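You operate a simulated robot arm through the tools that you are given. There is no shell and no other tool.

The job below is to be done with a simulated two-armed robot. You get a single attempt, and the scene is never put back.

JOB
Take the blue rag from the ply bench top and lay it out flat on the plank bench top.

The check looks at the end state, three seconds after you hand in, the way a careful person would. Anything else that was tipped, shoved, dropped, spilled or broken makes it a failure.

ROBOT AND FRAMES
Two 7-joint arms with two-finger parallel grippers on one trunk, on a base that moves. Base frame: it is fixed to the floor where the robot stands at the start and does not move with it; the origin is under the middle of the robot, x ahead of it, y to its left, z up. Readings come in mm, degrees, newtons and seconds.
The left shoulder is at the start at [70, 163, 1045], the right one opposite. With the tool pointing down near the work surface each hand reaches from about 400 to 880 mm from the robot's upright axis, wherever it stands, measured 20 degrees to its own side. Places, roughly: blue rag [-2500, 2750, 750]; plank bench top [-800, 1400, 800]. Payload 3.43 kg a hand.
The tool frame of a hand sits at the grasp point between the pads (the TCP): z along the fingers, y along the line on which they close. The tips reach 34 mm beyond it. The gripper opens to 128 mm. The fingers are 24 mm wide and 12 mm thick; the gripper's body (48 by 130 mm) begins 96 mm behind the TCP.
Orientation is told as [roll, pitch, yaw] about the base's x, y, z axes, in that order, counted from this pose: with the fingers straight down and closing along the base's y, the tool's x points along the base's -x, its y along +y and its z along -z.

CONTROLS
- The arms move only by the tool arm_command. It takes "left_deltas", "right_deltas" or both (then of equal length, played together; a hand with none holds still); each is a list of rows, each an object of numbers (a shift or turn left out is 0, a gripper value left out holds the last): "rx", "ry", "rz": the turn, a rotation vector about the tool's x, y, z in units of 5 degrees (1.0 is 5 degrees); "tx", "ty", "tz": the shift along the tool's x, y, z in units of 20 mm (1.0 is 20 mm); "claw": the closure, from 0 (fully open) to 1 (shut). In form: [{"rx": .., "ry": .., "rz": .., "tx": .., "ty": .., "tz": .., "claw": ..}, ...]. A call has 1 to 20 rows; each row shifts and turns the commanded pose from where the row before left it, along the tool's axes as they then stand. A call with a number of a shift or a turn outside -1 to 1 is refused whole. Rows are played at 5 a second. More than 50 mm and 8.6 degrees between two rows, or a gripper value outside its range, and nothing of the call is played. Where a pose cannot be reached the arm comes as near as it can. A force on the tool above 40 N (or 10 N above the force at the start of the call, whichever is more), or a blocked arm, ends the call early, and 0.2 s more pass. The fingers move at their own pace (about 153 mm/s each) and stop on an object; they squeeze with about 32 N. The grip force told is the motor's: it shows also when the fingers shut on nothing. Time passes only in rows, and 0.2 s behind the last, so rows that do not move let the fingers close. The reply holds the time, the measured pose of the TCP, the force on the tool along the base axes, the opening and the grip force, in the units named above and with some noise, with the torque about the TCP (base axes, N m) and any sound that the robot's microphone picked up, and new pictures: "show" is both (left out), scene, wrist or none (wrist: the cameras of the hands that moved).
- Cameras (640 x 400 px; columns grow to the right, rows downward): "scene" is now at [135, 7.7, 1272.6]; the picture's right is [0.08, -1.00, 0.00], its down [-0.58, -0.05, -0.81] and it looks along [0.81, 0.07, -0.58] (base axes); focal length 261 px, centre (320, 200). "left" rides on the left gripper at [76, 11, -160] in its tool frame; the picture's right is [-0.15, 0.99, 0.00], its down [-0.88, -0.13, -0.46] and it looks along [-0.45, -0.07, 0.89] (tool axes); focal length 234 px, centre (320, 200). "right" rides on the right gripper at [76, -11, -160] in its tool frame; the picture's right is [0.15, 0.99, 0.00], its down [-0.88, 0.13, -0.46] and it looks along [-0.45, 0.07, 0.89] (tool axes); focal length 234 px, centre (320, 200). There is no depth. A picture from a camera that has moved, and an enlarged one, comes with that camera's place and axes in the base frame and with its lens.
- raise_lower(by): slides the trunk up (or, below 0, down) by that many mm; the arms and the scene camera ride with it, the base frame stays. It gives what a move gives, with no picture.
- roll_base(legs): drives the robot by 1 to 6 legs, each [ahead, left, turn to the left] in mm, mm and degrees, along the robot's own axes; the way and the turn of a leg run together, so that a leg with both is an arc; at most 1500 mm and 180 degrees a leg. The arms and the cameras ride along, it lands a little off, and it stops where it bumps. It gives what a move gives, and a new picture of the scene camera.
- head_to(pan, tilt): turns the head with the scene camera to pan (to the left, within 86 degrees either way) and tilt (down, from -29 to 69), counted from straight ahead of the robot. It gives what a move gives, and a new picture of the scene camera.
- inspect(camera, box): a new picture of the part [left, top, right, bottom] of that camera's present view, enlarged. The clock stands still meanwhile.
- job_done(): hands the job in; it is judged then, once.

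Nothing tells you exact positions but the pictures and the camera data. Unless the task says otherwise, let go and move clear before handing in.

The tools are called by a JSON object that holds its "method" and its "body". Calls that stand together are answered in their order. arm_command: Moves the arms, as the interface text tells. Its arguments: {"type":"object","properties":{"left_deltas":{"type":"array","items":{"type":"object","properties":{"rx":{"type":"number"},"ry":{"type":"number"},"rz":{"type":"number"},"tx":{"type":"number"},"ty":{"type":"number"},"tz":{"type":"number"},"claw":{"type":"number"}}}},"right_deltas":{"type":"array","items":{"type":"object","properties":{"rx":{"type":"number"},"ry":{"type":"number"},"rz":{"type":"number"},"tx":{"type":"number"},"ty":{"type":"number"},"tz":{"type":"number"},"claw":{"type":"number"}}}},"show":{"type":"string","enum":["both","scene","wrist","none"]}},"required":[]} The other tools are called the same way: raise_lower (by) moves the trunk up or down; roll_base (legs) drives the base; head_to (pan, tilt) turns the head that bears the scene camera; inspect (camera, box) takes an enlarged picture of a part of a camera's view; job_done () hands the job in.

At the start:

```text
time_s: 0.0
left_tcp_pos: [657.2, 300.7, 949.9]
left_orientation: [0.0, 0.1, 0.0]
left_force: [1.1, 0.9, -0.8]
left_torque: [0.0, -0.02, -0.01]
left_opening: 128.2
left_grasp_force: 0.2
right_tcp_pos: [578.5, -307.4, 1034.1]
right_orientation: [-0.1, 0.0, 0.0]
right_force: [-0.4, 0.1, 0.2]
right_torque: [0.01, 0.03, -0.01]
right_opening: 128.0
right_grasp_force: 0.1
trunk travel left (down, up): [-525.0, 415.0]
robot x, y, heading: [1.3, 1.9, -0.1]
head pan, tilt (commanded): [4.7, 35.7]
```

scene: 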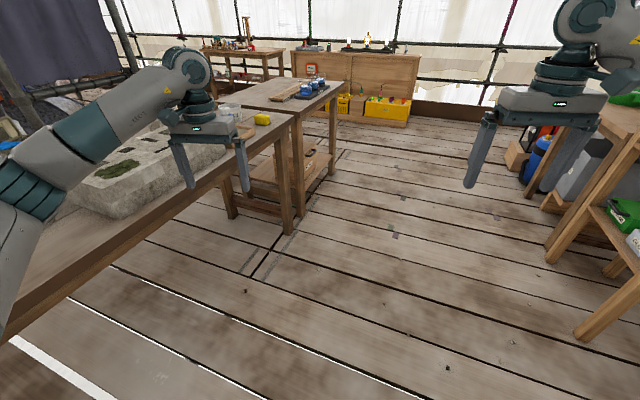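
right: 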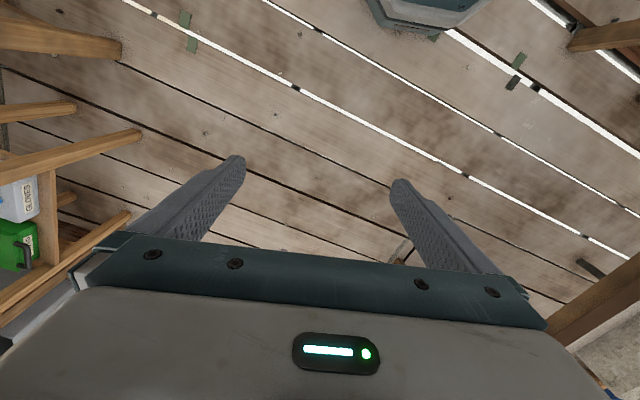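
left: 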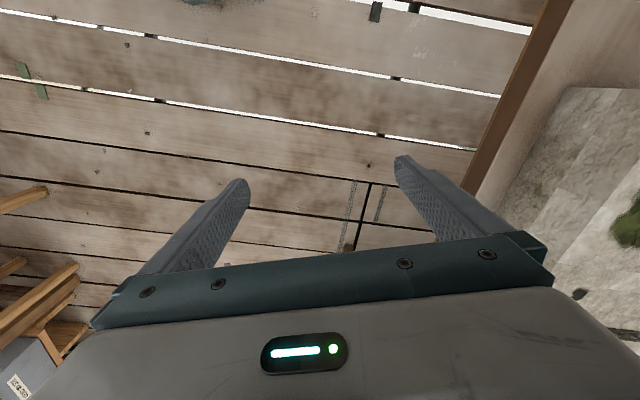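

I see a bench on my left with a stone slab, small benches ahead and shelves to the right; the rag and plank bench should be behind me to the left. I'll look around with the head first.

{"method": "head_to", "body": {"pan": 86, "tilt": 25}}

```text
time_s: 1.5
left_tcp_pos: [656.3, 301.8, 949.2]
left_orientation: [0.0, 0.0, 0.0]
left_force: [-0.1, 0.1, -0.7]
left_torque: [0.03, 0.0, 0.01]
left_opening: 127.9
left_grasp_force: 0.1
right_tcp_pos: [577.7, -307.3, 1034.5]
right_orientation: [0.0, 0.1, -0.1]
right_force: [-0.1, 0.2, 0.5]
right_torque: [0.0, -0.02, -0.04]
right_opening: 128.0
right_grasp_force: 0.1
trunk travel left (down, up): [-525.0, 415.0]
robot x, y, heading: [1.6, -0.7, -0.2]
head pan, tilt (commanded): [85.9, 25.0]
camera scene: at [54.2, 92.4, 1289.5], right [1.0, -0.07, 0.0], down [-0.03, -0.42, -0.91], along [0.06, 0.9, -0.42], focal length 261 px, centre (320, 200)
```

scene: 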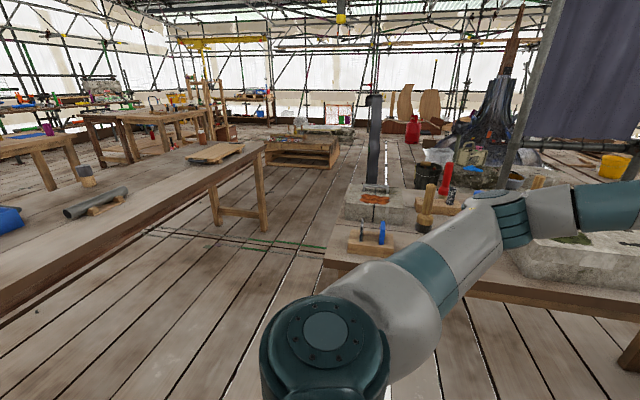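

The plank bench looks like the long one on the left with a pipe on it, and the ply bench lies farther back-left. I'll enlarge that part of the view.

{"method": "inspect", "body": {"camera": "scene", "box": [0, 80, 280, 255]}}

{"method": "roll_base", "body": {"legs": [[0, 0, 45]]}}

```text
2.29 times, centred on (140, 168) of scene
camera zoom: at [54.2, 92.4, 1289.5], right [1.0, -0.07, 0.0], down [-0.03, -0.42, -0.91], along [0.06, 0.9, -0.42], focal length 596 px, centre (731, 274)
```

zoom: 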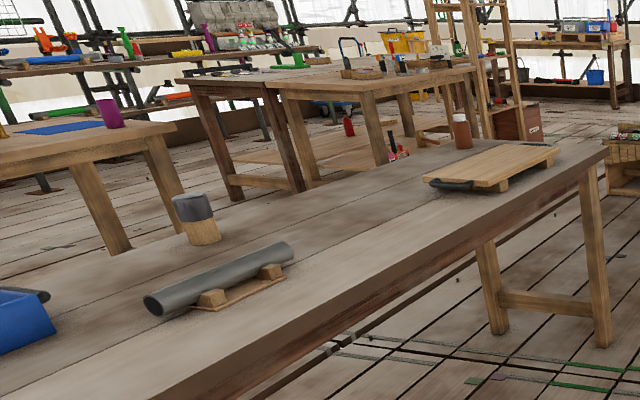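

```text
time_s: 4.0
left_tcp_pos: [250.5, 677.5, 950.4]
left_orientation: [-0.1, 0.0, 45.1]
left_force: [0.2, -0.2, -0.2]
left_torque: [-0.02, -0.03, 0.02]
left_opening: 128.1
left_grasp_force: 0.0
right_tcp_pos: [625.4, 192.7, 1033.6]
right_orientation: [0.0, -0.1, 45.1]
right_force: [0.6, -0.4, 0.2]
right_torque: [-0.02, 0.0, -0.01]
right_opening: 128.2
right_grasp_force: 0.0
trunk travel left (down, up): [-525.0, 415.0]
robot x, y, heading: [3.4, -1.7, 44.9]
head pan, tilt (commanded): [85.9, 25.0]
camera scene: at [-28.0, 105.8, 1289.4], right [0.75, 0.66, 0.0], down [0.28, -0.32, -0.91], along [-0.6, 0.68, -0.42], focal length 261 px, centre (320, 200)
```

scene: 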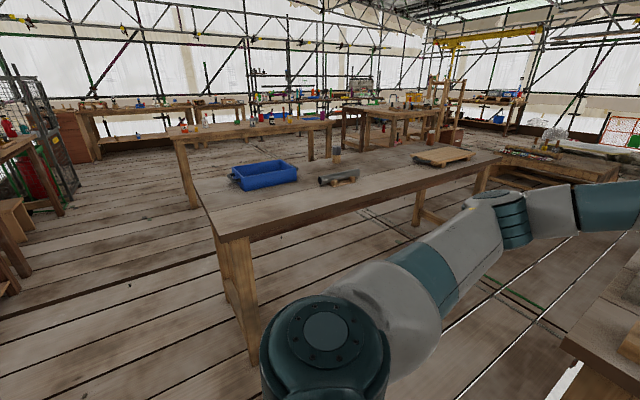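

The plank bench is in full view now, with a tray, pipe and cutting board on it; behind it is the ply bench with the rag. I'll enlarge both regions to get positions.

{"method": "inspect", "body": {"camera": "scene", "box": [160, 80, 360, 205]}}

{"method": "inspect", "body": {"camera": "scene", "box": [180, 120, 520, 332]}}

{"method": "inspect", "body": {"camera": "scene", "box": [0, 80, 200, 205]}}

```text
3.20 times, centred on (260, 142) of scene
camera zoom: at [-28.0, 105.8, 1289.4], right [0.75, 0.66, 0.0], down [0.28, -0.32, -0.91], along [-0.6, 0.68, -0.42], focal length 834 px, centre (512, 384)
```

zoom: 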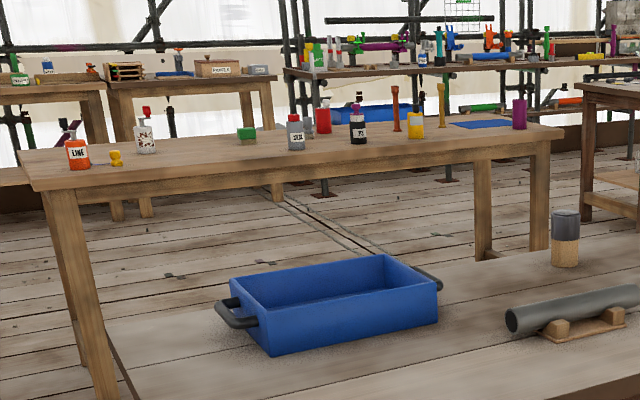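

```text
1.88 times, centred on (350, 226) of scene
camera zoom: at [-28.0, 105.8, 1289.4], right [0.75, 0.66, 0.0], down [0.28, -0.32, -0.91], along [-0.6, 0.68, -0.42], focal length 491 px, centre (264, 151)
```

zoom: 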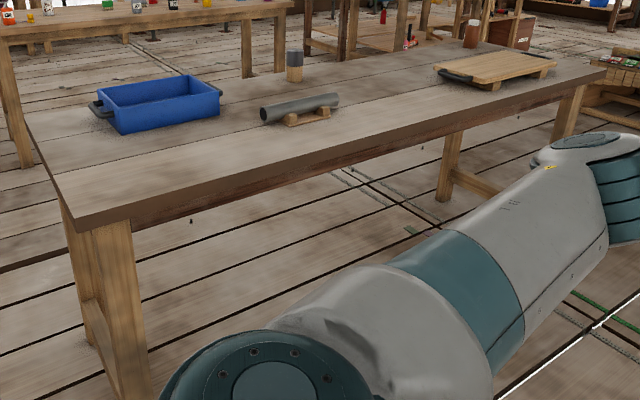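

```text
3.20 times, centred on (100, 142) of scene
camera zoom: at [-28.0, 105.8, 1289.4], right [0.75, 0.66, 0.0], down [0.28, -0.32, -0.91], along [-0.6, 0.68, -0.42], focal length 834 px, centre (1024, 384)
```

zoom: 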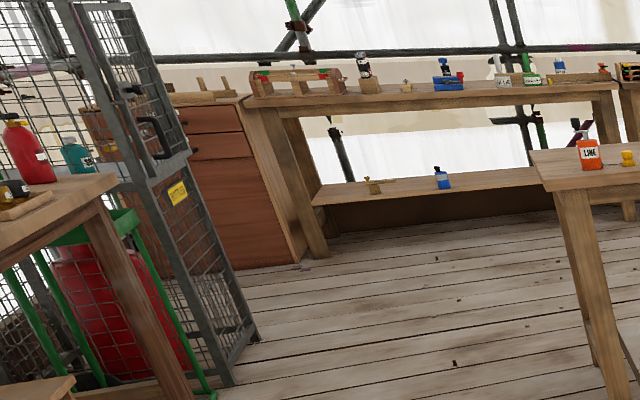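

The plank bench runs from about (-770, 445) to (-250, 2240) with free surface between the pipe and the board; the ply bench stands across an aisle behind it. Before driving I'll tuck the hands in and up a bit.

{"method": "arm_command", "body": {"left_deltas": [{"tx": 1, "tz": -0.7}, {"tx": 1, "tz": -0.7}, {"tx": 1, "tz": -0.7}, {"tx": 1, "tz": -0.7}, {"tx": 1, "tz": -0.7}, {"tx": 1, "tz": -0.7}, {"tx": 1, "tz": -0.7}, {"tx": 1, "tz": -0.7}, {"tx": 1, "tz": -0.7}, {"tx": 1, "tz": -0.7}], "right_deltas": [{"tx": 0.6, "tz": -0.3}, {"tx": 0.6, "tz": -0.3}, {"tx": 0.6, "tz": -0.3}, {"tx": 0.6, "tz": -0.3}, {"tx": 0.6, "tz": -0.3}, {"tx": 0.6, "tz": -0.3}, {"tx": 0.6, "tz": -0.3}, {"tx": 0.6, "tz": -0.3}, {"tx": 0.6, "tz": -0.3}, {"tx": 0.6, "tz": -0.3}], "show": "scene"}}

{"method": "roll_base", "body": {"legs": [[0, 0, 60]]}}

{"method": "head_to", "body": {"pan": 60, "tilt": 30}}

```text
time_s: 6.2
left_tcp_pos: [106.9, 533.7, 1090.7]
left_orientation: [0.0, 0.0, 45.1]
left_force: [-0.5, -0.5, -0.3]
left_torque: [0.03, -0.01, 0.0]
left_opening: 128.1
left_grasp_force: 0.2
right_tcp_pos: [542.2, 106.6, 1094.4]
right_orientation: [0.0, 0.0, 45.3]
right_force: [0.8, 0.0, -0.8]
right_torque: [0.04, -0.04, 0.0]
right_opening: 127.7
right_grasp_force: 0.1
trunk travel left (down, up): [-525.0, 415.0]
robot x, y, heading: [-1.1, -2.1, 45.3]
head pan, tilt (commanded): [85.9, 25.0]
camera scene: at [-28.7, 104.3, 1289.5], right [0.75, 0.66, 0.0], down [0.28, -0.32, -0.91], along [-0.6, 0.68, -0.42], focal length 261 px, centre (320, 200)
```

scene: 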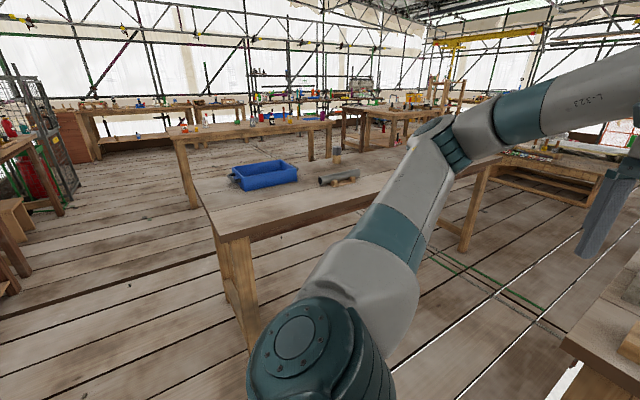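

```text
time_s: 9.3
left_tcp_pos: [-412.7, 357.1, 1089.3]
left_orientation: [0.0, 0.0, 105.8]
left_force: [-0.5, -0.1, -1.0]
left_torque: [-0.01, -0.01, 0.03]
left_opening: 128.0
left_grasp_force: 0.0
right_tcp_pos: [172.0, 525.8, 1094.3]
right_orientation: [0.0, -0.1, 105.7]
right_force: [-0.5, 0.4, -0.3]
right_torque: [0.01, -0.01, 0.0]
right_opening: 128.1
right_grasp_force: 0.0
trunk travel left (down, up): [-525.0, 415.0]
robot x, y, heading: [1.8, 0.7, 105.8]
head pan, tilt (commanded): [85.9, 25.0]
camera scene: at [-106.7, 30.2, 1289.5], right [-0.2, 0.98, 0.0], down [0.41, 0.09, -0.91], along [-0.89, -0.18, -0.42], focal length 261 px, centre (320, 200)
```

scene: 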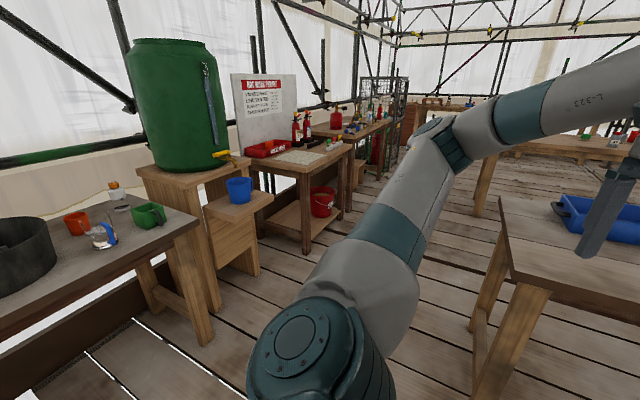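

```text
time_s: 10.2
left_tcp_pos: [-412.4, 357.7, 1090.0]
left_orientation: [0.0, 0.0, 105.7]
left_force: [0.2, 0.3, -0.2]
left_torque: [-0.01, 0.03, 0.03]
left_opening: 128.0
left_grasp_force: 0.1
right_tcp_pos: [172.2, 526.6, 1094.1]
right_orientation: [0.0, 0.0, 105.7]
right_force: [-0.6, 0.5, 0.4]
right_torque: [-0.01, 0.0, 0.0]
right_opening: 128.4
right_grasp_force: 0.1
trunk travel left (down, up): [-525.0, 415.0]
robot x, y, heading: [-2.0, -0.3, 105.5]
head pan, tilt (commanded): [60.0, 30.0]
camera scene: at [-104.0, 71.1, 1281.5], right [0.25, 0.97, 0.0], down [0.48, -0.12, -0.87], along [-0.84, 0.21, -0.5], focal length 261 px, centre (320, 200)
```

scene: 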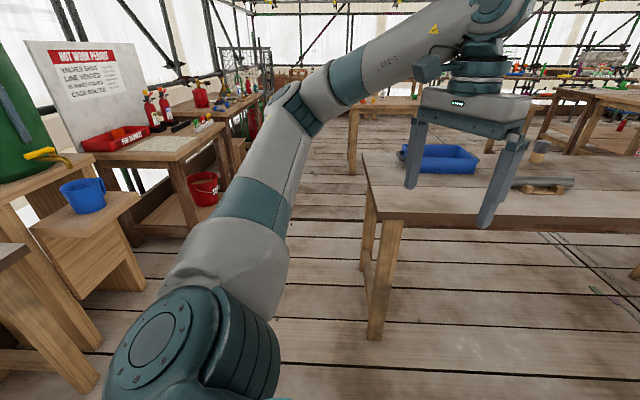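

There's a passage about 1.2 m wide between the plank bench's left end and the tables by the wall, leading to the aisle beside the ply bench. I'll turn to face along it and look.

{"method": "roll_base", "body": {"legs": [[0, 0, 57.5]]}}

{"method": "head_to", "body": {"pan": 0, "tilt": 35}}

```text
time_s: 13.1
left_tcp_pos: [-527.0, -138.5, 1089.6]
left_orientation: [-0.1, 0.0, 161.2]
left_force: [0.8, 0.5, -1.0]
left_torque: [0.0, 0.02, 0.02]
left_opening: 127.8
left_grasp_force: 0.0
right_tcp_pos: [-337.3, 437.2, 1093.6]
right_orientation: [0.0, 0.0, 161.4]
right_force: [0.0, 0.1, 0.6]
right_torque: [0.01, -0.03, 0.04]
right_opening: 128.1
right_grasp_force: 0.0
trunk travel left (down, up): [-525.0, 415.0]
robot x, y, heading: [3.5, 0.5, 161.5]
head pan, tilt (commanded): [60.0, 30.0]
camera scene: at [-118.2, -43.4, 1281.5], right [-0.66, 0.75, 0.0], down [0.38, 0.33, -0.87], along [-0.65, -0.57, -0.5], focal length 261 px, centre (320, 200)
```

scene: 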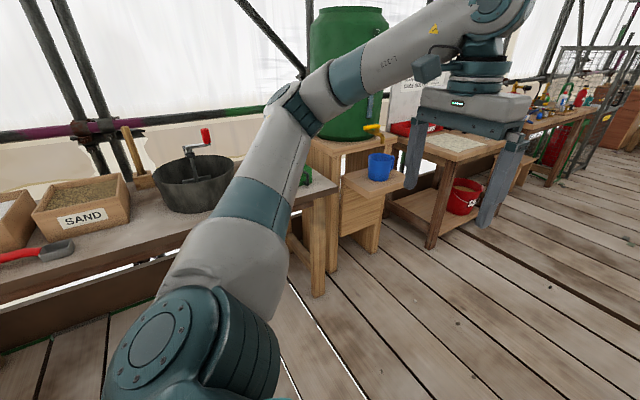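

```text
time_s: 14.4
left_tcp_pos: [-526.4, -138.1, 1089.7]
left_orientation: [0.1, 0.1, 161.3]
left_force: [-0.2, 0.1, 0.2]
left_torque: [0.01, -0.02, -0.02]
left_opening: 127.8
left_grasp_force: 0.0
right_tcp_pos: [-338.1, 440.1, 1094.0]
right_orientation: [0.0, 0.0, 161.4]
right_force: [0.2, 0.1, 0.8]
right_torque: [0.0, 0.03, -0.01]
right_opening: 127.7
right_grasp_force: 0.0
trunk travel left (down, up): [-525.0, 415.0]
robot x, y, heading: [-3.9, 2.1, 161.7]
head pan, tilt (commanded): [0.0, 35.0]
camera scene: at [-133.8, 44.6, 1273.7], right [0.32, 0.95, 0.0], down [0.54, -0.18, -0.82], along [-0.78, 0.26, -0.57], focal length 261 px, centre (320, 200)
```

scene: 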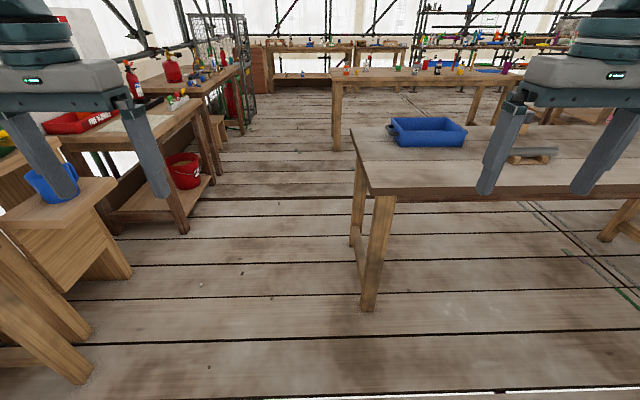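

The corridor is clear; I'll shift left to its centre and drive ahead to the mouth of the aisle between plank bench and ply bench.

{"method": "roll_base", "body": {"legs": [[550, 335, 2], [700, 0, 0]]}}

```text
time_s: 21.4
left_tcp_pos: [-1831.6, -86.8, 1089.6]
left_orientation: [-0.1, 0.1, 162.9]
left_force: [1.0, 0.3, 0.2]
left_torque: [-0.02, -0.01, -0.03]
left_opening: 128.2
left_grasp_force: 0.1
right_tcp_pos: [-1657.3, 495.7, 1094.1]
right_orientation: [0.0, 0.0, 162.9]
right_force: [0.2, 0.6, -0.1]
right_torque: [-0.02, 0.0, -0.01]
right_opening: 127.9
right_grasp_force: 0.0
trunk travel left (down, up): [-525.0, 415.0]
robot x, y, heading: [-1303.8, 64.0, 162.8]
head pan, tilt (commanded): [0.0, 35.0]
camera scene: at [-1443.5, 107.1, 1273.7], right [0.29, 0.96, 0.0], down [0.55, -0.17, -0.82], along [-0.78, 0.24, -0.57], focal length 261 px, centre (320, 200)
```

scene: 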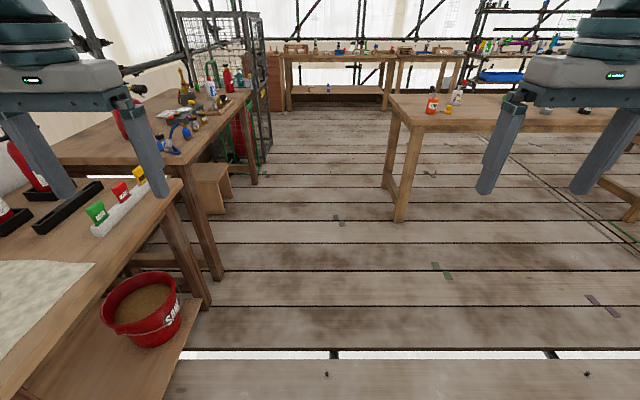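

The ply bench's near-left corner is ahead right, about (-2680, 980), and the floor is clear. I'll drive to the aisle mouth and look down it with the head to the right.

{"method": "roll_base", "body": {"legs": [[720, -60, 0]]}}

{"method": "head_to", "body": {"pan": -75, "tilt": 28}}

{"method": "head_to", "body": {"pan": -40, "tilt": 28}}

```text
time_s: 25.4
left_tcp_pos: [-2509.1, 173.5, 1089.5]
left_orientation: [-0.1, -0.1, 163.5]
left_force: [0.2, -0.3, 0.2]
left_torque: [0.0, -0.01, 0.03]
left_opening: 128.2
left_grasp_force: 0.1
right_tcp_pos: [-2339.5, 757.6, 1093.2]
right_orientation: [0.0, 0.0, 163.6]
right_force: [0.2, -0.1, -0.9]
right_torque: [0.01, 0.02, -0.02]
right_opening: 127.9
right_grasp_force: 0.1
trunk travel left (down, up): [-525.0, 415.0]
robot x, y, heading: [-1984.5, 332.6, 163.5]
head pan, tilt (commanded): [0.0, 35.0]
camera scene: at [-2121.0, 372.0, 1273.7], right [0.28, 0.96, 0.0], down [0.55, -0.16, -0.82], along [-0.79, 0.23, -0.57], focal length 261 px, centre (320, 200)
```

scene: 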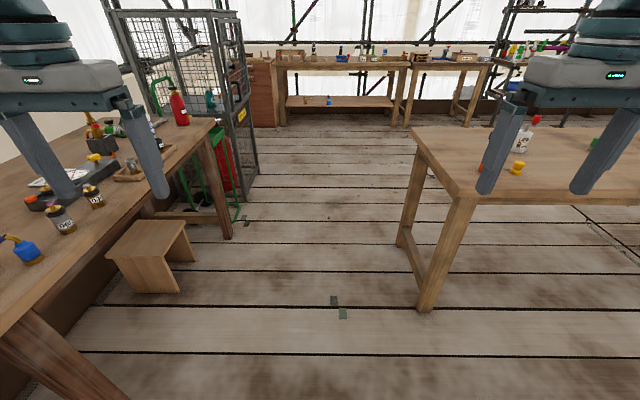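

```text
time_s: 26.9
left_tcp_pos: [-2507.0, 173.2, 1089.3]
left_orientation: [-0.1, 0.0, 163.5]
left_force: [0.2, 0.4, 0.7]
left_torque: [0.02, 0.02, 0.0]
left_opening: 128.2
left_grasp_force: 0.0
right_tcp_pos: [-2340.1, 757.1, 1093.8]
right_orientation: [0.0, 0.0, 163.6]
right_force: [0.3, 0.2, 0.3]
right_torque: [0.0, -0.01, -0.04]
right_opening: 127.7
right_grasp_force: 0.1
trunk travel left (down, up): [-525.0, 415.0]
robot x, y, heading: [-1984.8, 331.0, 163.5]
head pan, tilt (commanded): [-75.0, 28.0]
camera scene: at [-2034.1, 438.2, 1284.7], right [1.0, -0.02, 0.0], down [-0.01, -0.47, -0.88], along [0.02, 0.88, -0.47], focal length 261 px, centre (320, 200)
```

scene: 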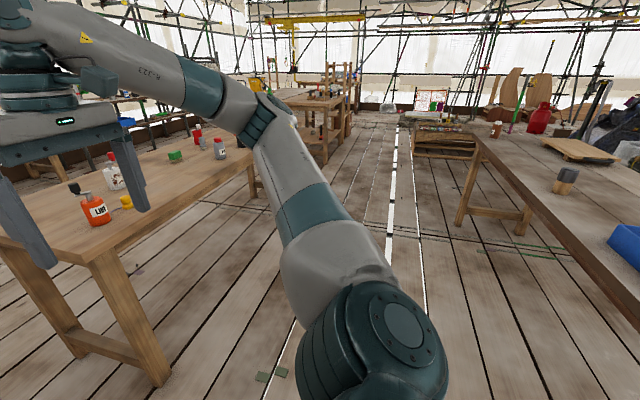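

```text
time_s: 27.9
left_tcp_pos: [-2506.7, 174.0, 1089.6]
left_orientation: [0.0, 0.0, 163.7]
left_force: [0.0, 0.2, 0.2]
left_torque: [0.01, -0.03, 0.02]
left_opening: 128.0
left_grasp_force: 0.1
right_tcp_pos: [-2340.3, 757.4, 1093.2]
right_orientation: [0.0, 0.1, 163.6]
right_force: [0.0, 0.2, 0.2]
right_torque: [-0.02, 0.03, -0.03]
right_opening: 128.0
right_grasp_force: 0.0
trunk travel left (down, up): [-525.0, 415.0]
robot x, y, heading: [-1985.9, 335.3, 163.7]
head pan, tilt (commanded): [-40.0, 28.0]
camera scene: at [-2086.6, 423.1, 1284.7], right [0.83, 0.55, 0.0], down [0.26, -0.39, -0.88], along [-0.49, 0.74, -0.47], focal length 261 px, centre (320, 200)
```

scene: 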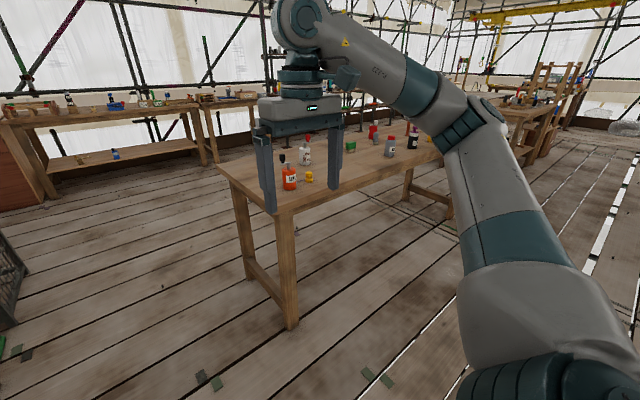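

The aisle is clear, ply top is at about z = 750 with the near edge running from (-2710, 1044) at ~73°. I'll strafe right along the aisle centre, still facing the ply bench.

{"method": "roll_base", "body": {"legs": [[190, -600, 0], [0, -900, 0]]}}

{"method": "head_to", "body": {"pan": -30, "tilt": 30}}

```text
time_s: 35.6
left_tcp_pos: [-2291.5, 1626.7, 1089.8]
left_orientation: [0.0, 0.1, 165.1]
left_force: [0.6, 0.0, 0.2]
left_torque: [0.01, -0.04, -0.02]
left_opening: 127.6
left_grasp_force: 0.1
right_tcp_pos: [-2139.9, 2215.8, 1093.1]
right_orientation: [0.0, 0.0, 165.2]
right_force: [0.6, 0.4, -1.1]
right_torque: [-0.01, 0.0, 0.02]
right_opening: 127.9
right_grasp_force: 0.1
trunk travel left (down, up): [-525.0, 415.0]
robot x, y, heading: [-1772.9, 1796.8, 165.2]
head pan, tilt (commanded): [-40.0, 28.0]
camera scene: at [-1877.3, 1887.3, 1284.6], right [0.82, 0.58, 0.0], down [0.27, -0.38, -0.88], along [-0.51, 0.72, -0.47], focal length 261 px, centre (320, 200)
```

scene: 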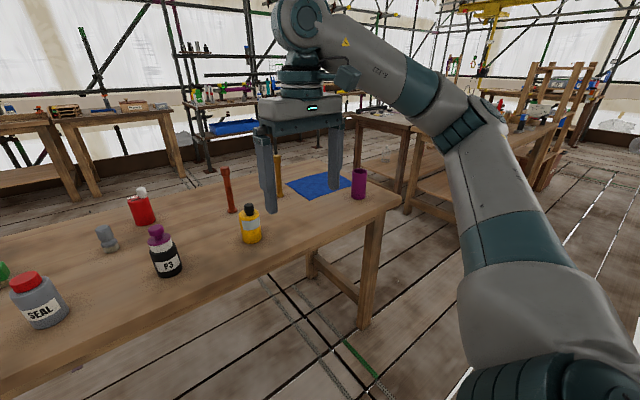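

```text
time_s: 36.3
left_tcp_pos: [-2291.0, 1626.9, 1088.9]
left_orientation: [0.0, 0.0, 165.1]
left_force: [-0.3, -0.3, 0.1]
left_torque: [0.01, 0.02, 0.02]
left_opening: 127.9
left_grasp_force: 0.0
right_tcp_pos: [-2138.2, 2215.5, 1092.6]
right_orientation: [0.1, 0.0, 165.1]
right_force: [-0.5, 0.5, -0.7]
right_torque: [0.02, 0.06, -0.02]
right_opening: 127.7
right_grasp_force: 0.0
trunk travel left (down, up): [-525.0, 415.0]
robot x, y, heading: [-1774.3, 1798.5, 165.3]
head pan, tilt (commanded): [-30.0, 30.0]
camera scene: at [-1888.9, 1876.3, 1281.5], right [0.71, 0.71, 0.0], down [0.35, -0.35, -0.87], along [-0.61, 0.61, -0.5], focal length 261 px, centre (320, 200)
```

scene: 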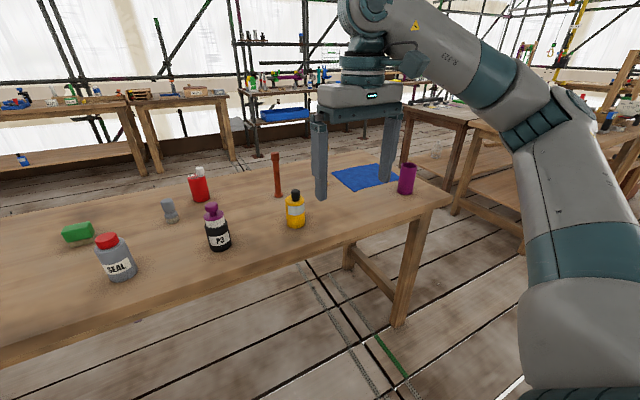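

The rag is visible between the right gripper's fingers in the picture, next to a purple mug, an orange-brown post and a yellow bottle. I'll enlarge it.

{"method": "inspect", "body": {"camera": "scene", "box": [250, 130, 470, 268]}}

{"method": "inspect", "body": {"camera": "right", "box": [0, 0, 640, 400]}}

```text
2.90 times, centred on (360, 199) of scene
camera zoom: at [-1888.9, 1876.3, 1281.5], right [0.71, 0.71, 0.0], down [0.35, -0.35, -0.87], along [-0.61, 0.61, -0.5], focal length 756 px, centre (204, 203)
```

zoom: 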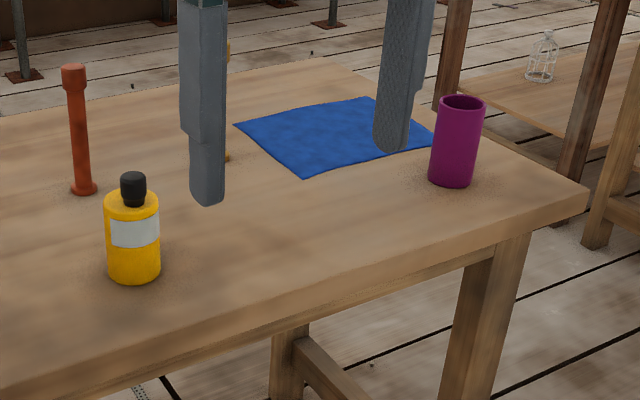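

```text
1.00 times, centred on (320, 200) of right (not enlarged: the box is as wide or as high as the picture)
camera zoom: at [-2062.8, 2205.8, 1252.3], right [-0.11, -0.99, 0.0], down [-0.88, 0.1, 0.46], along [-0.45, 0.05, -0.89], focal length 234 px, centre (320, 200)
```

zoom: 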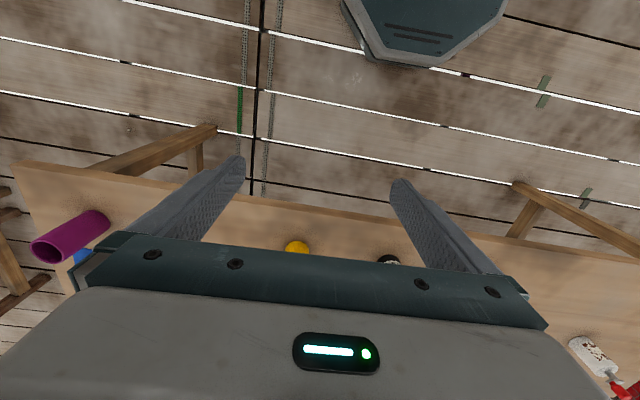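

The rag is about 280 × 215 mm, centred near (-2555, 2850), long side parallel to the bench edge; mug at (-2335, 2840) and a golden post near (-2632, 2638) flank it. I'll drive to stand square in front of it.

{"method": "roll_base", "body": {"legs": [[0, -811, -0.5], [200, 0, 0]]}}

{"method": "head_to", "body": {"pan": 0, "tilt": 42}}

```text
time_s: 41.8
left_tcp_pos: [-2273.4, 2454.6, 1089.0]
left_orientation: [0.0, 0.0, 164.2]
left_force: [0.4, -0.1, 0.0]
left_torque: [-0.02, 0.0, 0.01]
left_opening: 128.0
left_grasp_force: 0.1
right_tcp_pos: [-2110.6, 3042.8, 1094.2]
right_orientation: [0.0, 0.1, 164.2]
right_force: [-0.2, 0.0, 0.0]
right_torque: [-0.01, 0.03, 0.02]
right_opening: 127.8
right_grasp_force: 0.0
trunk travel left (down, up): [-525.0, 415.0]
robot x, y, heading: [-1749.8, 2621.1, 164.4]
head pan, tilt (commanded): [-30.0, 30.0]
camera scene: at [-1866.7, 2699.0, 1281.4], right [0.72, 0.7, 0.0], down [0.35, -0.36, -0.87], along [-0.6, 0.62, -0.5], focal length 261 px, centre (320, 200)
```

scene: 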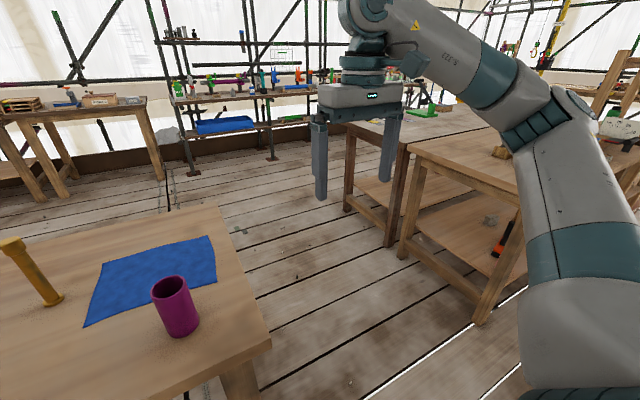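

```text
time_s: 42.7
left_tcp_pos: [-2271.8, 2455.0, 1090.0]
left_orientation: [0.0, 0.0, 164.2]
left_force: [-1.1, -1.1, 0.4]
left_torque: [-0.01, -0.03, 0.01]
left_opening: 128.1
left_grasp_force: 0.1
right_tcp_pos: [-2110.1, 3041.6, 1093.2]
right_orientation: [0.0, -0.1, 164.1]
right_force: [0.7, 0.3, 0.5]
right_torque: [-0.01, -0.01, 0.02]
right_opening: 127.9
right_grasp_force: 0.1
trunk travel left (down, up): [-525.0, 415.0]
robot x, y, heading: [-1753.6, 2621.0, 164.3]
head pan, tilt (commanded): [0.0, 42.0]
camera scene: at [-1883.4, 2656.8, 1263.2], right [0.27, 0.96, 0.0], down [0.64, -0.18, -0.74], along [-0.71, 0.2, -0.67], focal length 261 px, centre (320, 200)
```

scene: 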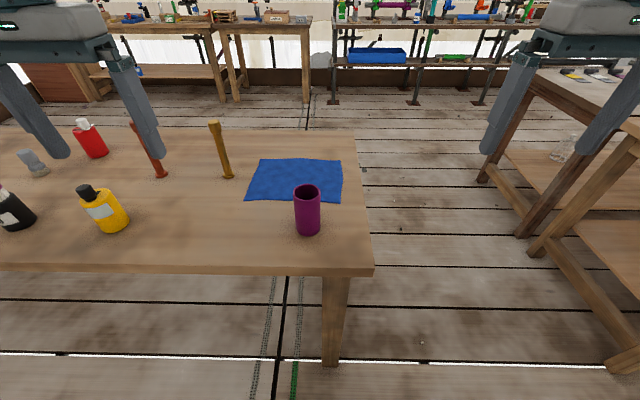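

Now I'm facing the rag squarely with a clear view. I'll enlarge to measure its corners and the neighbours.

{"method": "inspect", "body": {"camera": "scene", "box": [190, 110, 390, 235]}}

```text
3.20 times, centred on (290, 172) of scene
camera zoom: at [-1883.4, 2656.8, 1263.2], right [0.27, 0.96, 0.0], down [0.64, -0.18, -0.74], along [-0.71, 0.2, -0.67], focal length 834 px, centre (416, 288)
```

zoom: 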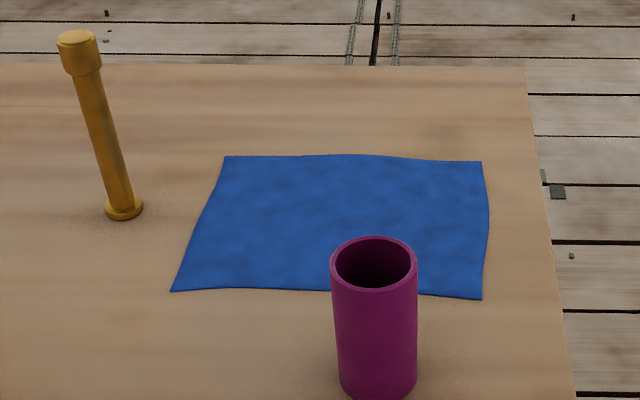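

The rag's near corners are at about 700 and 688 mm ahead, 80 mm left of my axis; the mug stands just in front of the near edge. I'll shift left to centre on the rag and re-measure.

{"method": "roll_base", "body": {"legs": [[0, 80, 0]]}}

{"method": "inspect", "body": {"camera": "scene", "box": [220, 110, 420, 235]}}

```text
time_s: 43.8
left_tcp_pos: [-2294.5, 2377.9, 1089.6]
left_orientation: [-0.1, 0.0, 164.2]
left_force: [0.0, -0.6, 1.0]
left_torque: [0.02, -0.02, -0.01]
left_opening: 128.0
left_grasp_force: 0.1
right_tcp_pos: [-2132.3, 2963.3, 1095.1]
right_orientation: [0.0, -0.1, 164.2]
right_force: [-0.9, -0.1, -0.6]
right_torque: [0.03, -0.01, -0.06]
right_opening: 128.1
right_grasp_force: 0.1
trunk travel left (down, up): [-525.0, 415.0]
robot x, y, heading: [-1772.4, 2543.1, 164.1]
head pan, tilt (commanded): [0.0, 42.0]
camera scene: at [-1905.4, 2579.0, 1263.2], right [0.27, 0.96, 0.0], down [0.64, -0.18, -0.74], along [-0.71, 0.2, -0.67], focal length 261 px, centre (320, 200)
```

scene: 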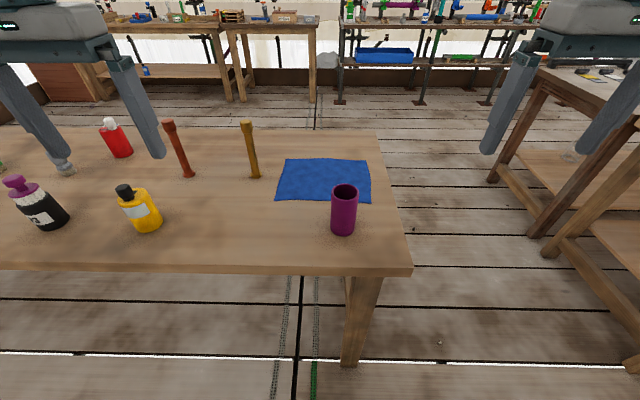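

```text
3.20 times, centred on (320, 172) of scene
camera zoom: at [-1905.4, 2579.0, 1263.2], right [0.27, 0.96, 0.0], down [0.64, -0.18, -0.74], along [-0.71, 0.2, -0.67], focal length 834 px, centre (320, 288)
```

zoom: 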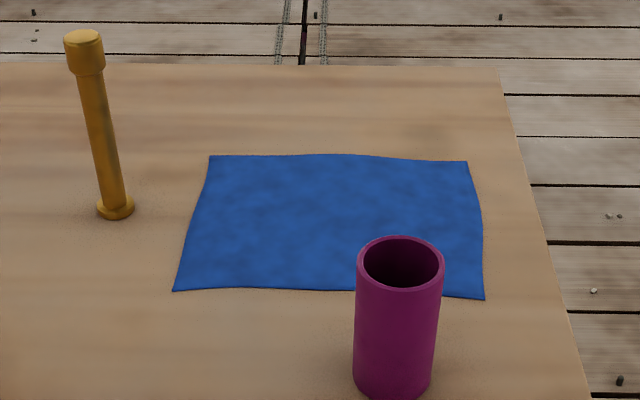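

Rag's near corners are now 134 mm left (698 ahead) and 149 mm right (687 ahead). I'll bring the left hand over the near-left corner at a safe height, partly closed.

{"method": "arm_command", "body": {"left_deltas": [{"tx": -0.98, "ty": -0.78, "claw": 0.66}, {"tx": -0.98, "ty": -0.78}, {"tx": -0.98, "ty": -0.78}, {"tx": -0.98, "ty": -0.78}, {"tx": -0.98, "ty": -0.78}, {"tx": -0.98, "ty": -0.78}, {"tx": -0.98, "ty": -0.78}, {"tx": -0.98, "ty": -0.78}, {"tx": -0.98, "ty": -0.78}, {"tx": -0.98, "ty": -0.78}, {"tx": -0.98, "ty": -0.78}, {"tx": -0.98, "ty": -0.78}, {"tx": -0.98, "ty": -0.78}, {"tz": 1}, {"tz": 1}, {"tz": 1}, {"tz": 1}, {"tz": 1}, {"tz": 1}]}}

```text
time_s: 47.8
left_tcp_pos: [-2486.0, 2642.8, 971.0]
left_orientation: [0.0, 0.1, 164.2]
left_force: [0.6, 0.6, 1.0]
left_torque: [-0.01, 0.02, -0.03]
left_opening: 43.5
left_grasp_force: 0.0
right_tcp_pos: [-2133.4, 2965.0, 1093.8]
right_orientation: [0.1, 0.1, 164.2]
right_force: [-0.3, -0.3, -0.9]
right_torque: [0.0, -0.01, -0.01]
right_opening: 127.8
right_grasp_force: 0.0
trunk travel left (down, up): [-525.0, 415.0]
robot x, y, heading: [-1772.9, 2542.1, 164.2]
head pan, tilt (commanded): [0.0, 42.0]
camera scene: at [-1905.8, 2579.7, 1263.2], right [0.27, 0.96, 0.0], down [0.64, -0.18, -0.74], along [-0.71, 0.2, -0.67], focal length 261 px, centre (320, 200)
camera left: at [-2414.5, 2611.5, 1129.8], right [-0.41, -0.91, 0.0], down [-0.81, 0.37, 0.46], along [-0.42, 0.19, -0.89], focal length 234 px, centre (320, 200)
```

scene: 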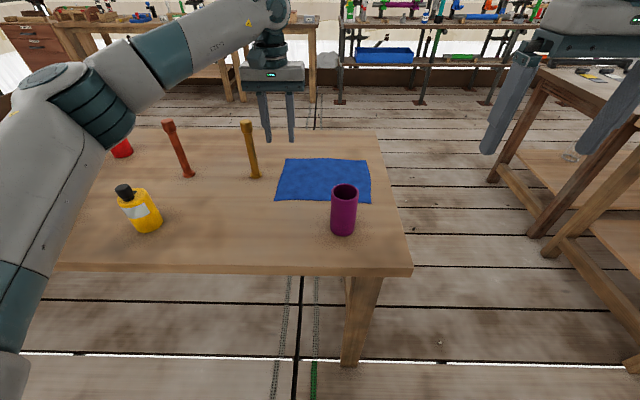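
left: 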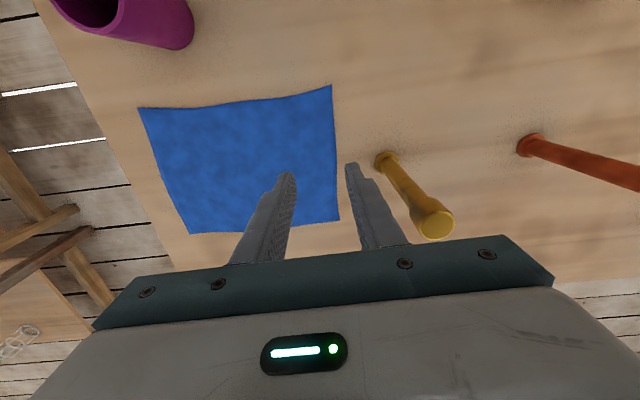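

Triangulating the rag from both cameras puts the ply top at about z = 800 (not 750), so the rag's near edge is ~647 mm ahead. I'll pull the left hand back over the near-left corner and descend to about 20 mm above.

{"method": "arm_command", "body": {"left_deltas": [{"tx": 0.85, "ty": -0.1, "claw": 0.7}, {"tx": 0.85, "ty": -0.1}, {"tx": 0.85, "ty": -0.1}, {"tz": 1}, {"tz": 1}, {"tz": 1}, {"tz": 1}, {"tz": 1}, {"tz": 0.5}]}}

{"method": "inspect", "body": {"camera": "scene", "box": [220, 110, 420, 235]}}

{"method": "inspect", "body": {"camera": "left", "box": [160, 60, 480, 260]}}

```text
time_s: 49.8
left_tcp_pos: [-2433.5, 2634.5, 860.1]
left_orientation: [0.0, 0.0, 164.2]
left_force: [-1.0, 1.3, -0.5]
left_torque: [0.01, 0.0, -0.01]
left_opening: 38.2
left_grasp_force: 0.0
right_tcp_pos: [-2132.5, 2964.9, 1093.6]
right_orientation: [0.0, 0.0, 164.2]
right_force: [0.0, -0.7, 0.8]
right_torque: [0.01, 0.0, -0.03]
right_opening: 127.9
right_grasp_force: 0.0
trunk travel left (down, up): [-525.0, 415.0]
robot x, y, heading: [-1775.7, 2542.4, 163.9]
head pan, tilt (commanded): [0.0, 42.0]
camera scene: at [-1905.2, 2580.0, 1263.2], right [0.27, 0.96, 0.0], down [0.64, -0.18, -0.74], along [-0.71, 0.2, -0.67], focal length 261 px, centre (320, 200)
camera left: at [-2362.9, 2605.0, 1019.2], right [-0.41, -0.91, 0.0], down [-0.81, 0.37, 0.46], along [-0.42, 0.19, -0.89], focal length 234 px, centre (320, 200)
```

scene: 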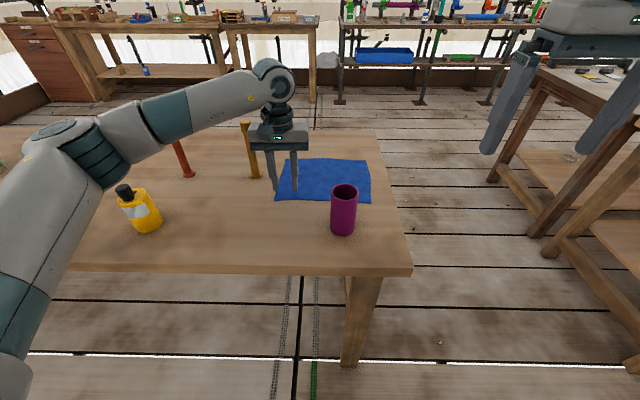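
left: 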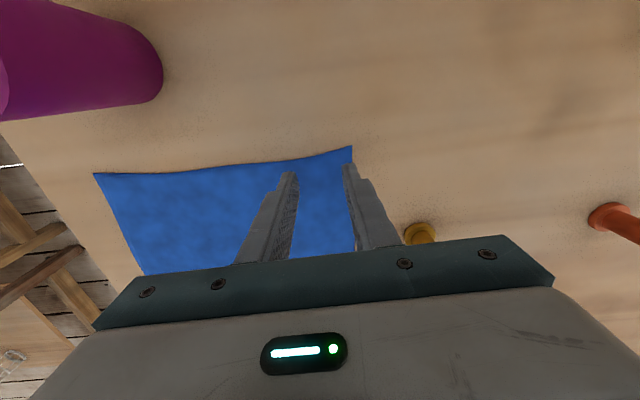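

```text
3.20 times, centred on (320, 172) of scene
camera zoom: at [-1905.2, 2580.0, 1263.2], right [0.27, 0.96, 0.0], down [0.64, -0.18, -0.74], along [-0.71, 0.2, -0.67], focal length 834 px, centre (320, 288)
```

zoom: 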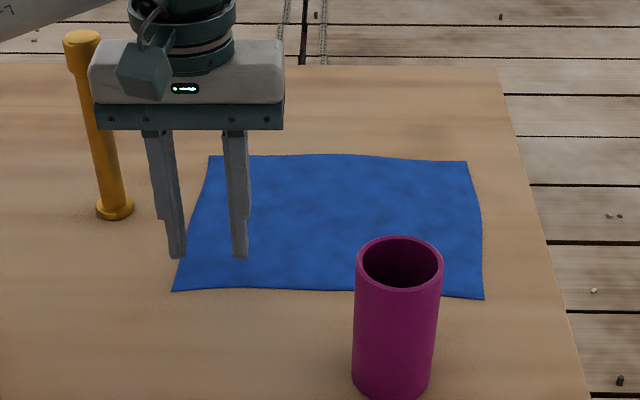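

```text
2.00 times, centred on (320, 160) of left
camera zoom: at [-2362.9, 2605.0, 1019.2], right [-0.41, -0.91, 0.0], down [-0.81, 0.37, 0.46], along [-0.42, 0.19, -0.89], focal length 468 px, centre (320, 280)
```

zoom: 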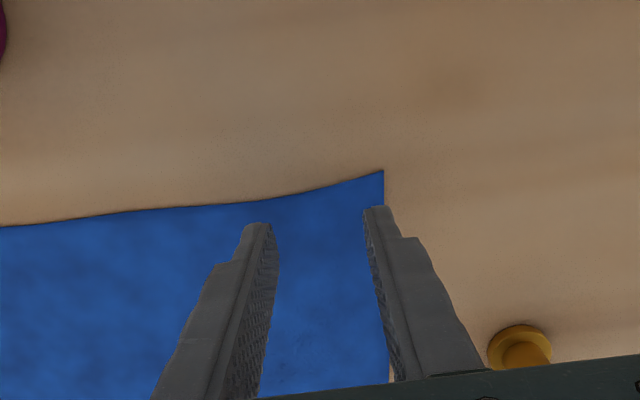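

The left fingertips are over the near-left corner, about 17 mm inside the near edge. I'll descend in small steps until contact.

{"method": "arm_command", "body": {"left_deltas": [{"tz": 0.4}, {"tz": 0.3}, {"tz": 0.2}, {"tz": 0.1}, {}], "show": "wrist"}}

```text
time_s: 51.0
left_tcp_pos: [-2431.3, 2634.3, 841.5]
left_orientation: [0.0, 0.0, 164.3]
left_force: [-0.2, -0.3, 0.3]
left_torque: [-0.02, 0.03, 0.01]
left_opening: 38.3
left_grasp_force: 0.1
right_tcp_pos: [-2132.6, 2964.6, 1093.5]
right_orientation: [0.0, 0.1, 164.2]
right_force: [-0.2, 0.4, -0.4]
right_torque: [0.01, -0.02, -0.01]
right_opening: 128.0
right_grasp_force: 0.0
trunk travel left (down, up): [-525.0, 415.0]
robot x, y, heading: [-1774.7, 2541.5, 163.8]
head pan, tilt (commanded): [0.0, 42.0]
camera left: at [-2362.6, 2604.4, 999.7], right [-0.41, -0.91, 0.0], down [-0.81, 0.37, 0.46], along [-0.42, 0.19, -0.89], focal length 234 px, centre (320, 200)
```

left: 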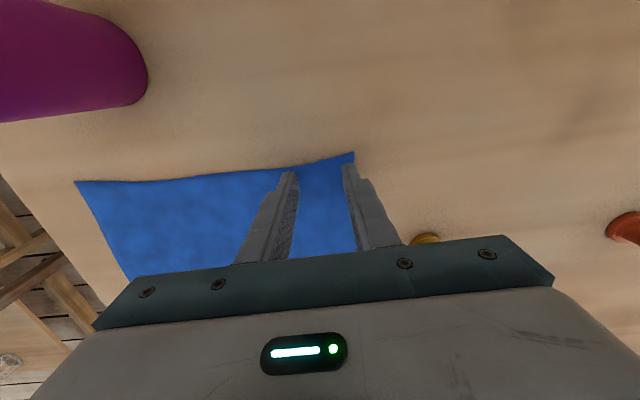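

{"method": "arm_command", "body": {"left_deltas": [{"tz": 0.15}, {"tz": 0.1}, {"tz": 0.1}, {}], "show": "wrist"}}

```text
time_s: 52.0
left_tcp_pos: [-2432.8, 2634.8, 835.2]
left_orientation: [0.0, -0.3, 164.2]
left_force: [-5.0, 0.9, 19.3]
left_torque: [-0.09, 0.15, -0.02]
left_opening: 38.5
left_grasp_force: 0.0
right_tcp_pos: [-2131.4, 2964.6, 1094.6]
right_orientation: [-0.1, -0.1, 164.1]
right_force: [0.0, 0.1, 0.2]
right_torque: [-0.02, 0.01, 0.0]
right_opening: 127.8
right_grasp_force: 0.0
trunk travel left (down, up): [-525.0, 415.0]
robot x, y, heading: [-1774.9, 2539.4, 164.1]
head pan, tilt (commanded): [0.0, 42.0]
camera left: at [-2361.9, 2603.5, 994.6], right [-0.41, -0.91, 0.0], down [-0.81, 0.36, 0.46], along [-0.42, 0.19, -0.89], focal length 234 px, centre (320, 200)
```

left: 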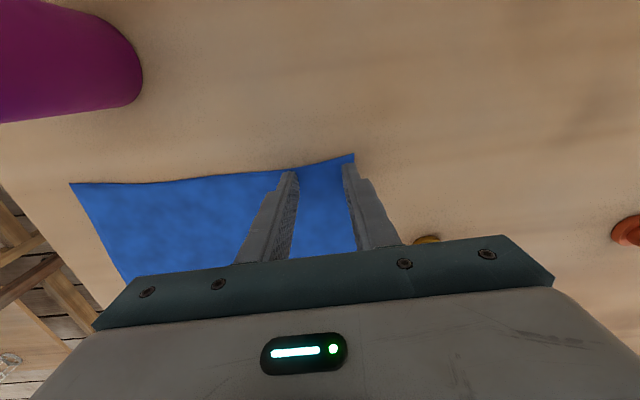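

Contact at 19 N, so the ply top is at z ≈ 801. I'll now close the fingers gradually to gather a small fold.

{"method": "arm_command", "body": {"left_deltas": [{"claw": 0.75}, {"claw": 0.8}, {"claw": 0.85}, {"claw": 0.9}, {"claw": 0.95}, {"claw": 1}, {"claw": 1}], "show": "both"}}

{"method": "inspect", "body": {"camera": "left", "box": [220, 110, 420, 235]}}

{"method": "inspect", "body": {"camera": "scene", "box": [240, 130, 400, 230]}}

```text
time_s: 53.6
left_tcp_pos: [-2431.2, 2635.2, 836.1]
left_orientation: [0.0, -0.2, 164.2]
left_force: [-0.8, 0.6, 31.4]
left_torque: [-0.03, -0.01, 0.0]
left_opening: 0.0
left_grasp_force: 32.1
right_tcp_pos: [-2129.1, 2965.1, 1095.8]
right_orientation: [0.1, -0.2, 164.1]
right_force: [-0.4, -0.3, -0.5]
right_torque: [0.04, 0.04, -0.02]
right_opening: 127.7
right_grasp_force: 0.0
trunk travel left (down, up): [-525.0, 415.0]
robot x, y, heading: [-1773.9, 2545.0, 164.2]
head pan, tilt (commanded): [0.0, 42.0]
camera scene: at [-1901.9, 2579.5, 1263.7], right [0.27, 0.96, 0.0], down [0.64, -0.18, -0.74], along [-0.72, 0.2, -0.67], focal length 261 px, centre (320, 200)
camera left: at [-2360.2, 2603.3, 994.6], right [-0.41, -0.91, 0.0], down [-0.81, 0.36, 0.46], along [-0.42, 0.19, -0.89], focal length 234 px, centre (320, 200)
```

scene: 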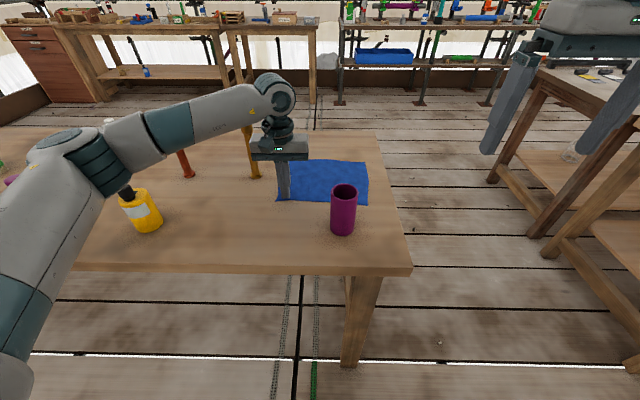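
left: 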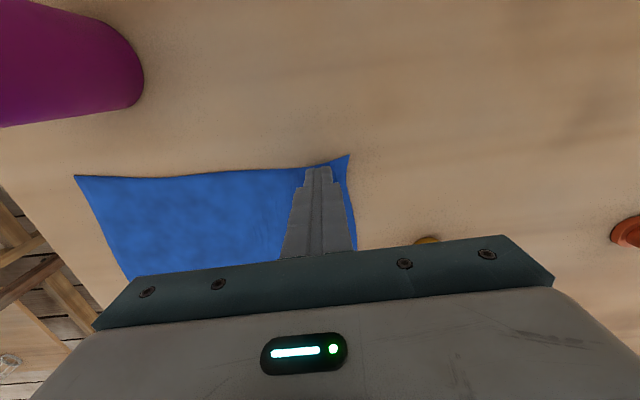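

```text
3.20 times, centred on (320, 172) of left
camera zoom: at [-2360.2, 2603.3, 994.6], right [-0.41, -0.91, 0.0], down [-0.81, 0.36, 0.46], along [-0.42, 0.19, -0.89], focal length 749 px, centre (320, 288)
```

zoom: 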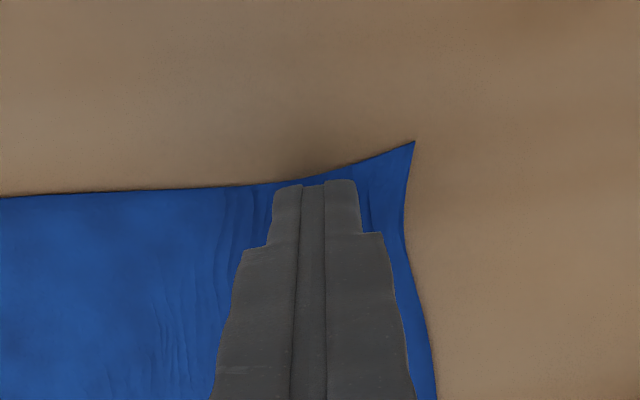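

```text
4.00 times, centred on (320, 180) of scene
camera zoom: at [-1901.9, 2579.5, 1263.7], right [0.27, 0.96, 0.0], down [0.64, -0.18, -0.74], along [-0.72, 0.2, -0.67], focal length 1043 px, centre (320, 280)
```

zoom: 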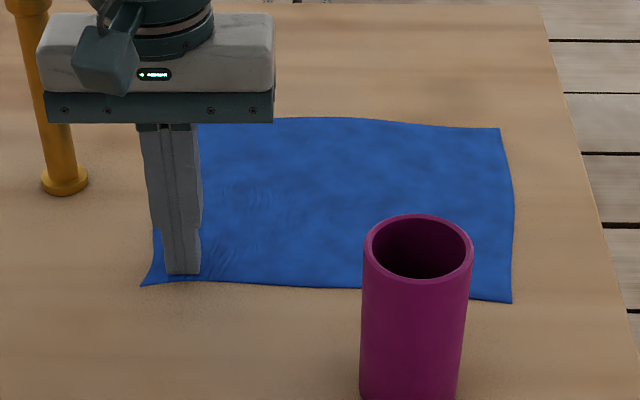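

Wrinkles show on both sides of the fingers, so a fold may be pinched. I'll lift 40 mm to test.

{"method": "arm_command", "body": {"left_deltas": [{"tz": -0.3}, {"tz": -0.5}, {"tz": -0.6}, {"tz": -0.6}, {}], "show": "wrist"}}

{"method": "inspect", "body": {"camera": "scene", "box": [240, 130, 400, 230]}}

```text
time_s: 54.8
left_tcp_pos: [-2431.5, 2634.9, 870.7]
left_orientation: [0.0, 0.1, 164.2]
left_force: [0.4, -0.3, 0.3]
left_torque: [-0.01, 0.02, -0.01]
left_opening: 0.4
left_grasp_force: 31.4
right_tcp_pos: [-2131.5, 2964.5, 1092.7]
right_orientation: [0.0, 0.1, 164.2]
right_force: [-0.2, -0.9, 0.2]
right_torque: [0.01, -0.01, 0.0]
right_opening: 128.3
right_grasp_force: 0.0
trunk travel left (down, up): [-525.0, 415.0]
robot x, y, heading: [-1775.9, 2540.3, 164.3]
head pan, tilt (commanded): [0.0, 42.0]
camera left: at [-2362.8, 2603.7, 1030.7], right [-0.41, -0.91, 0.0], down [-0.81, 0.37, 0.46], along [-0.42, 0.19, -0.89], focal length 234 px, centre (320, 200)
```

left: 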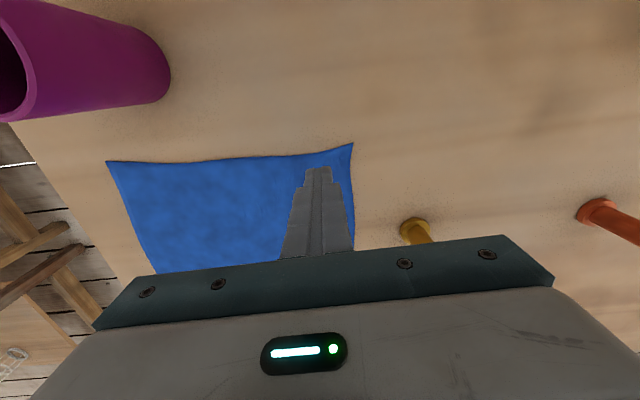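

```text
4.00 times, centred on (320, 180) of scene
camera zoom: at [-1905.2, 2580.0, 1263.2], right [0.27, 0.96, 0.0], down [0.64, -0.18, -0.74], along [-0.71, 0.2, -0.67], focal length 1043 px, centre (320, 280)
```

zoom: 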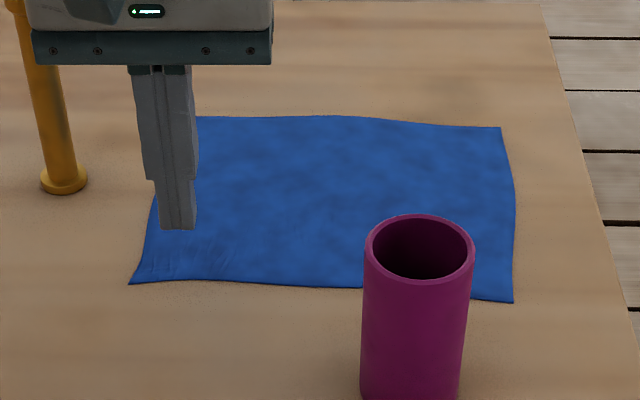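

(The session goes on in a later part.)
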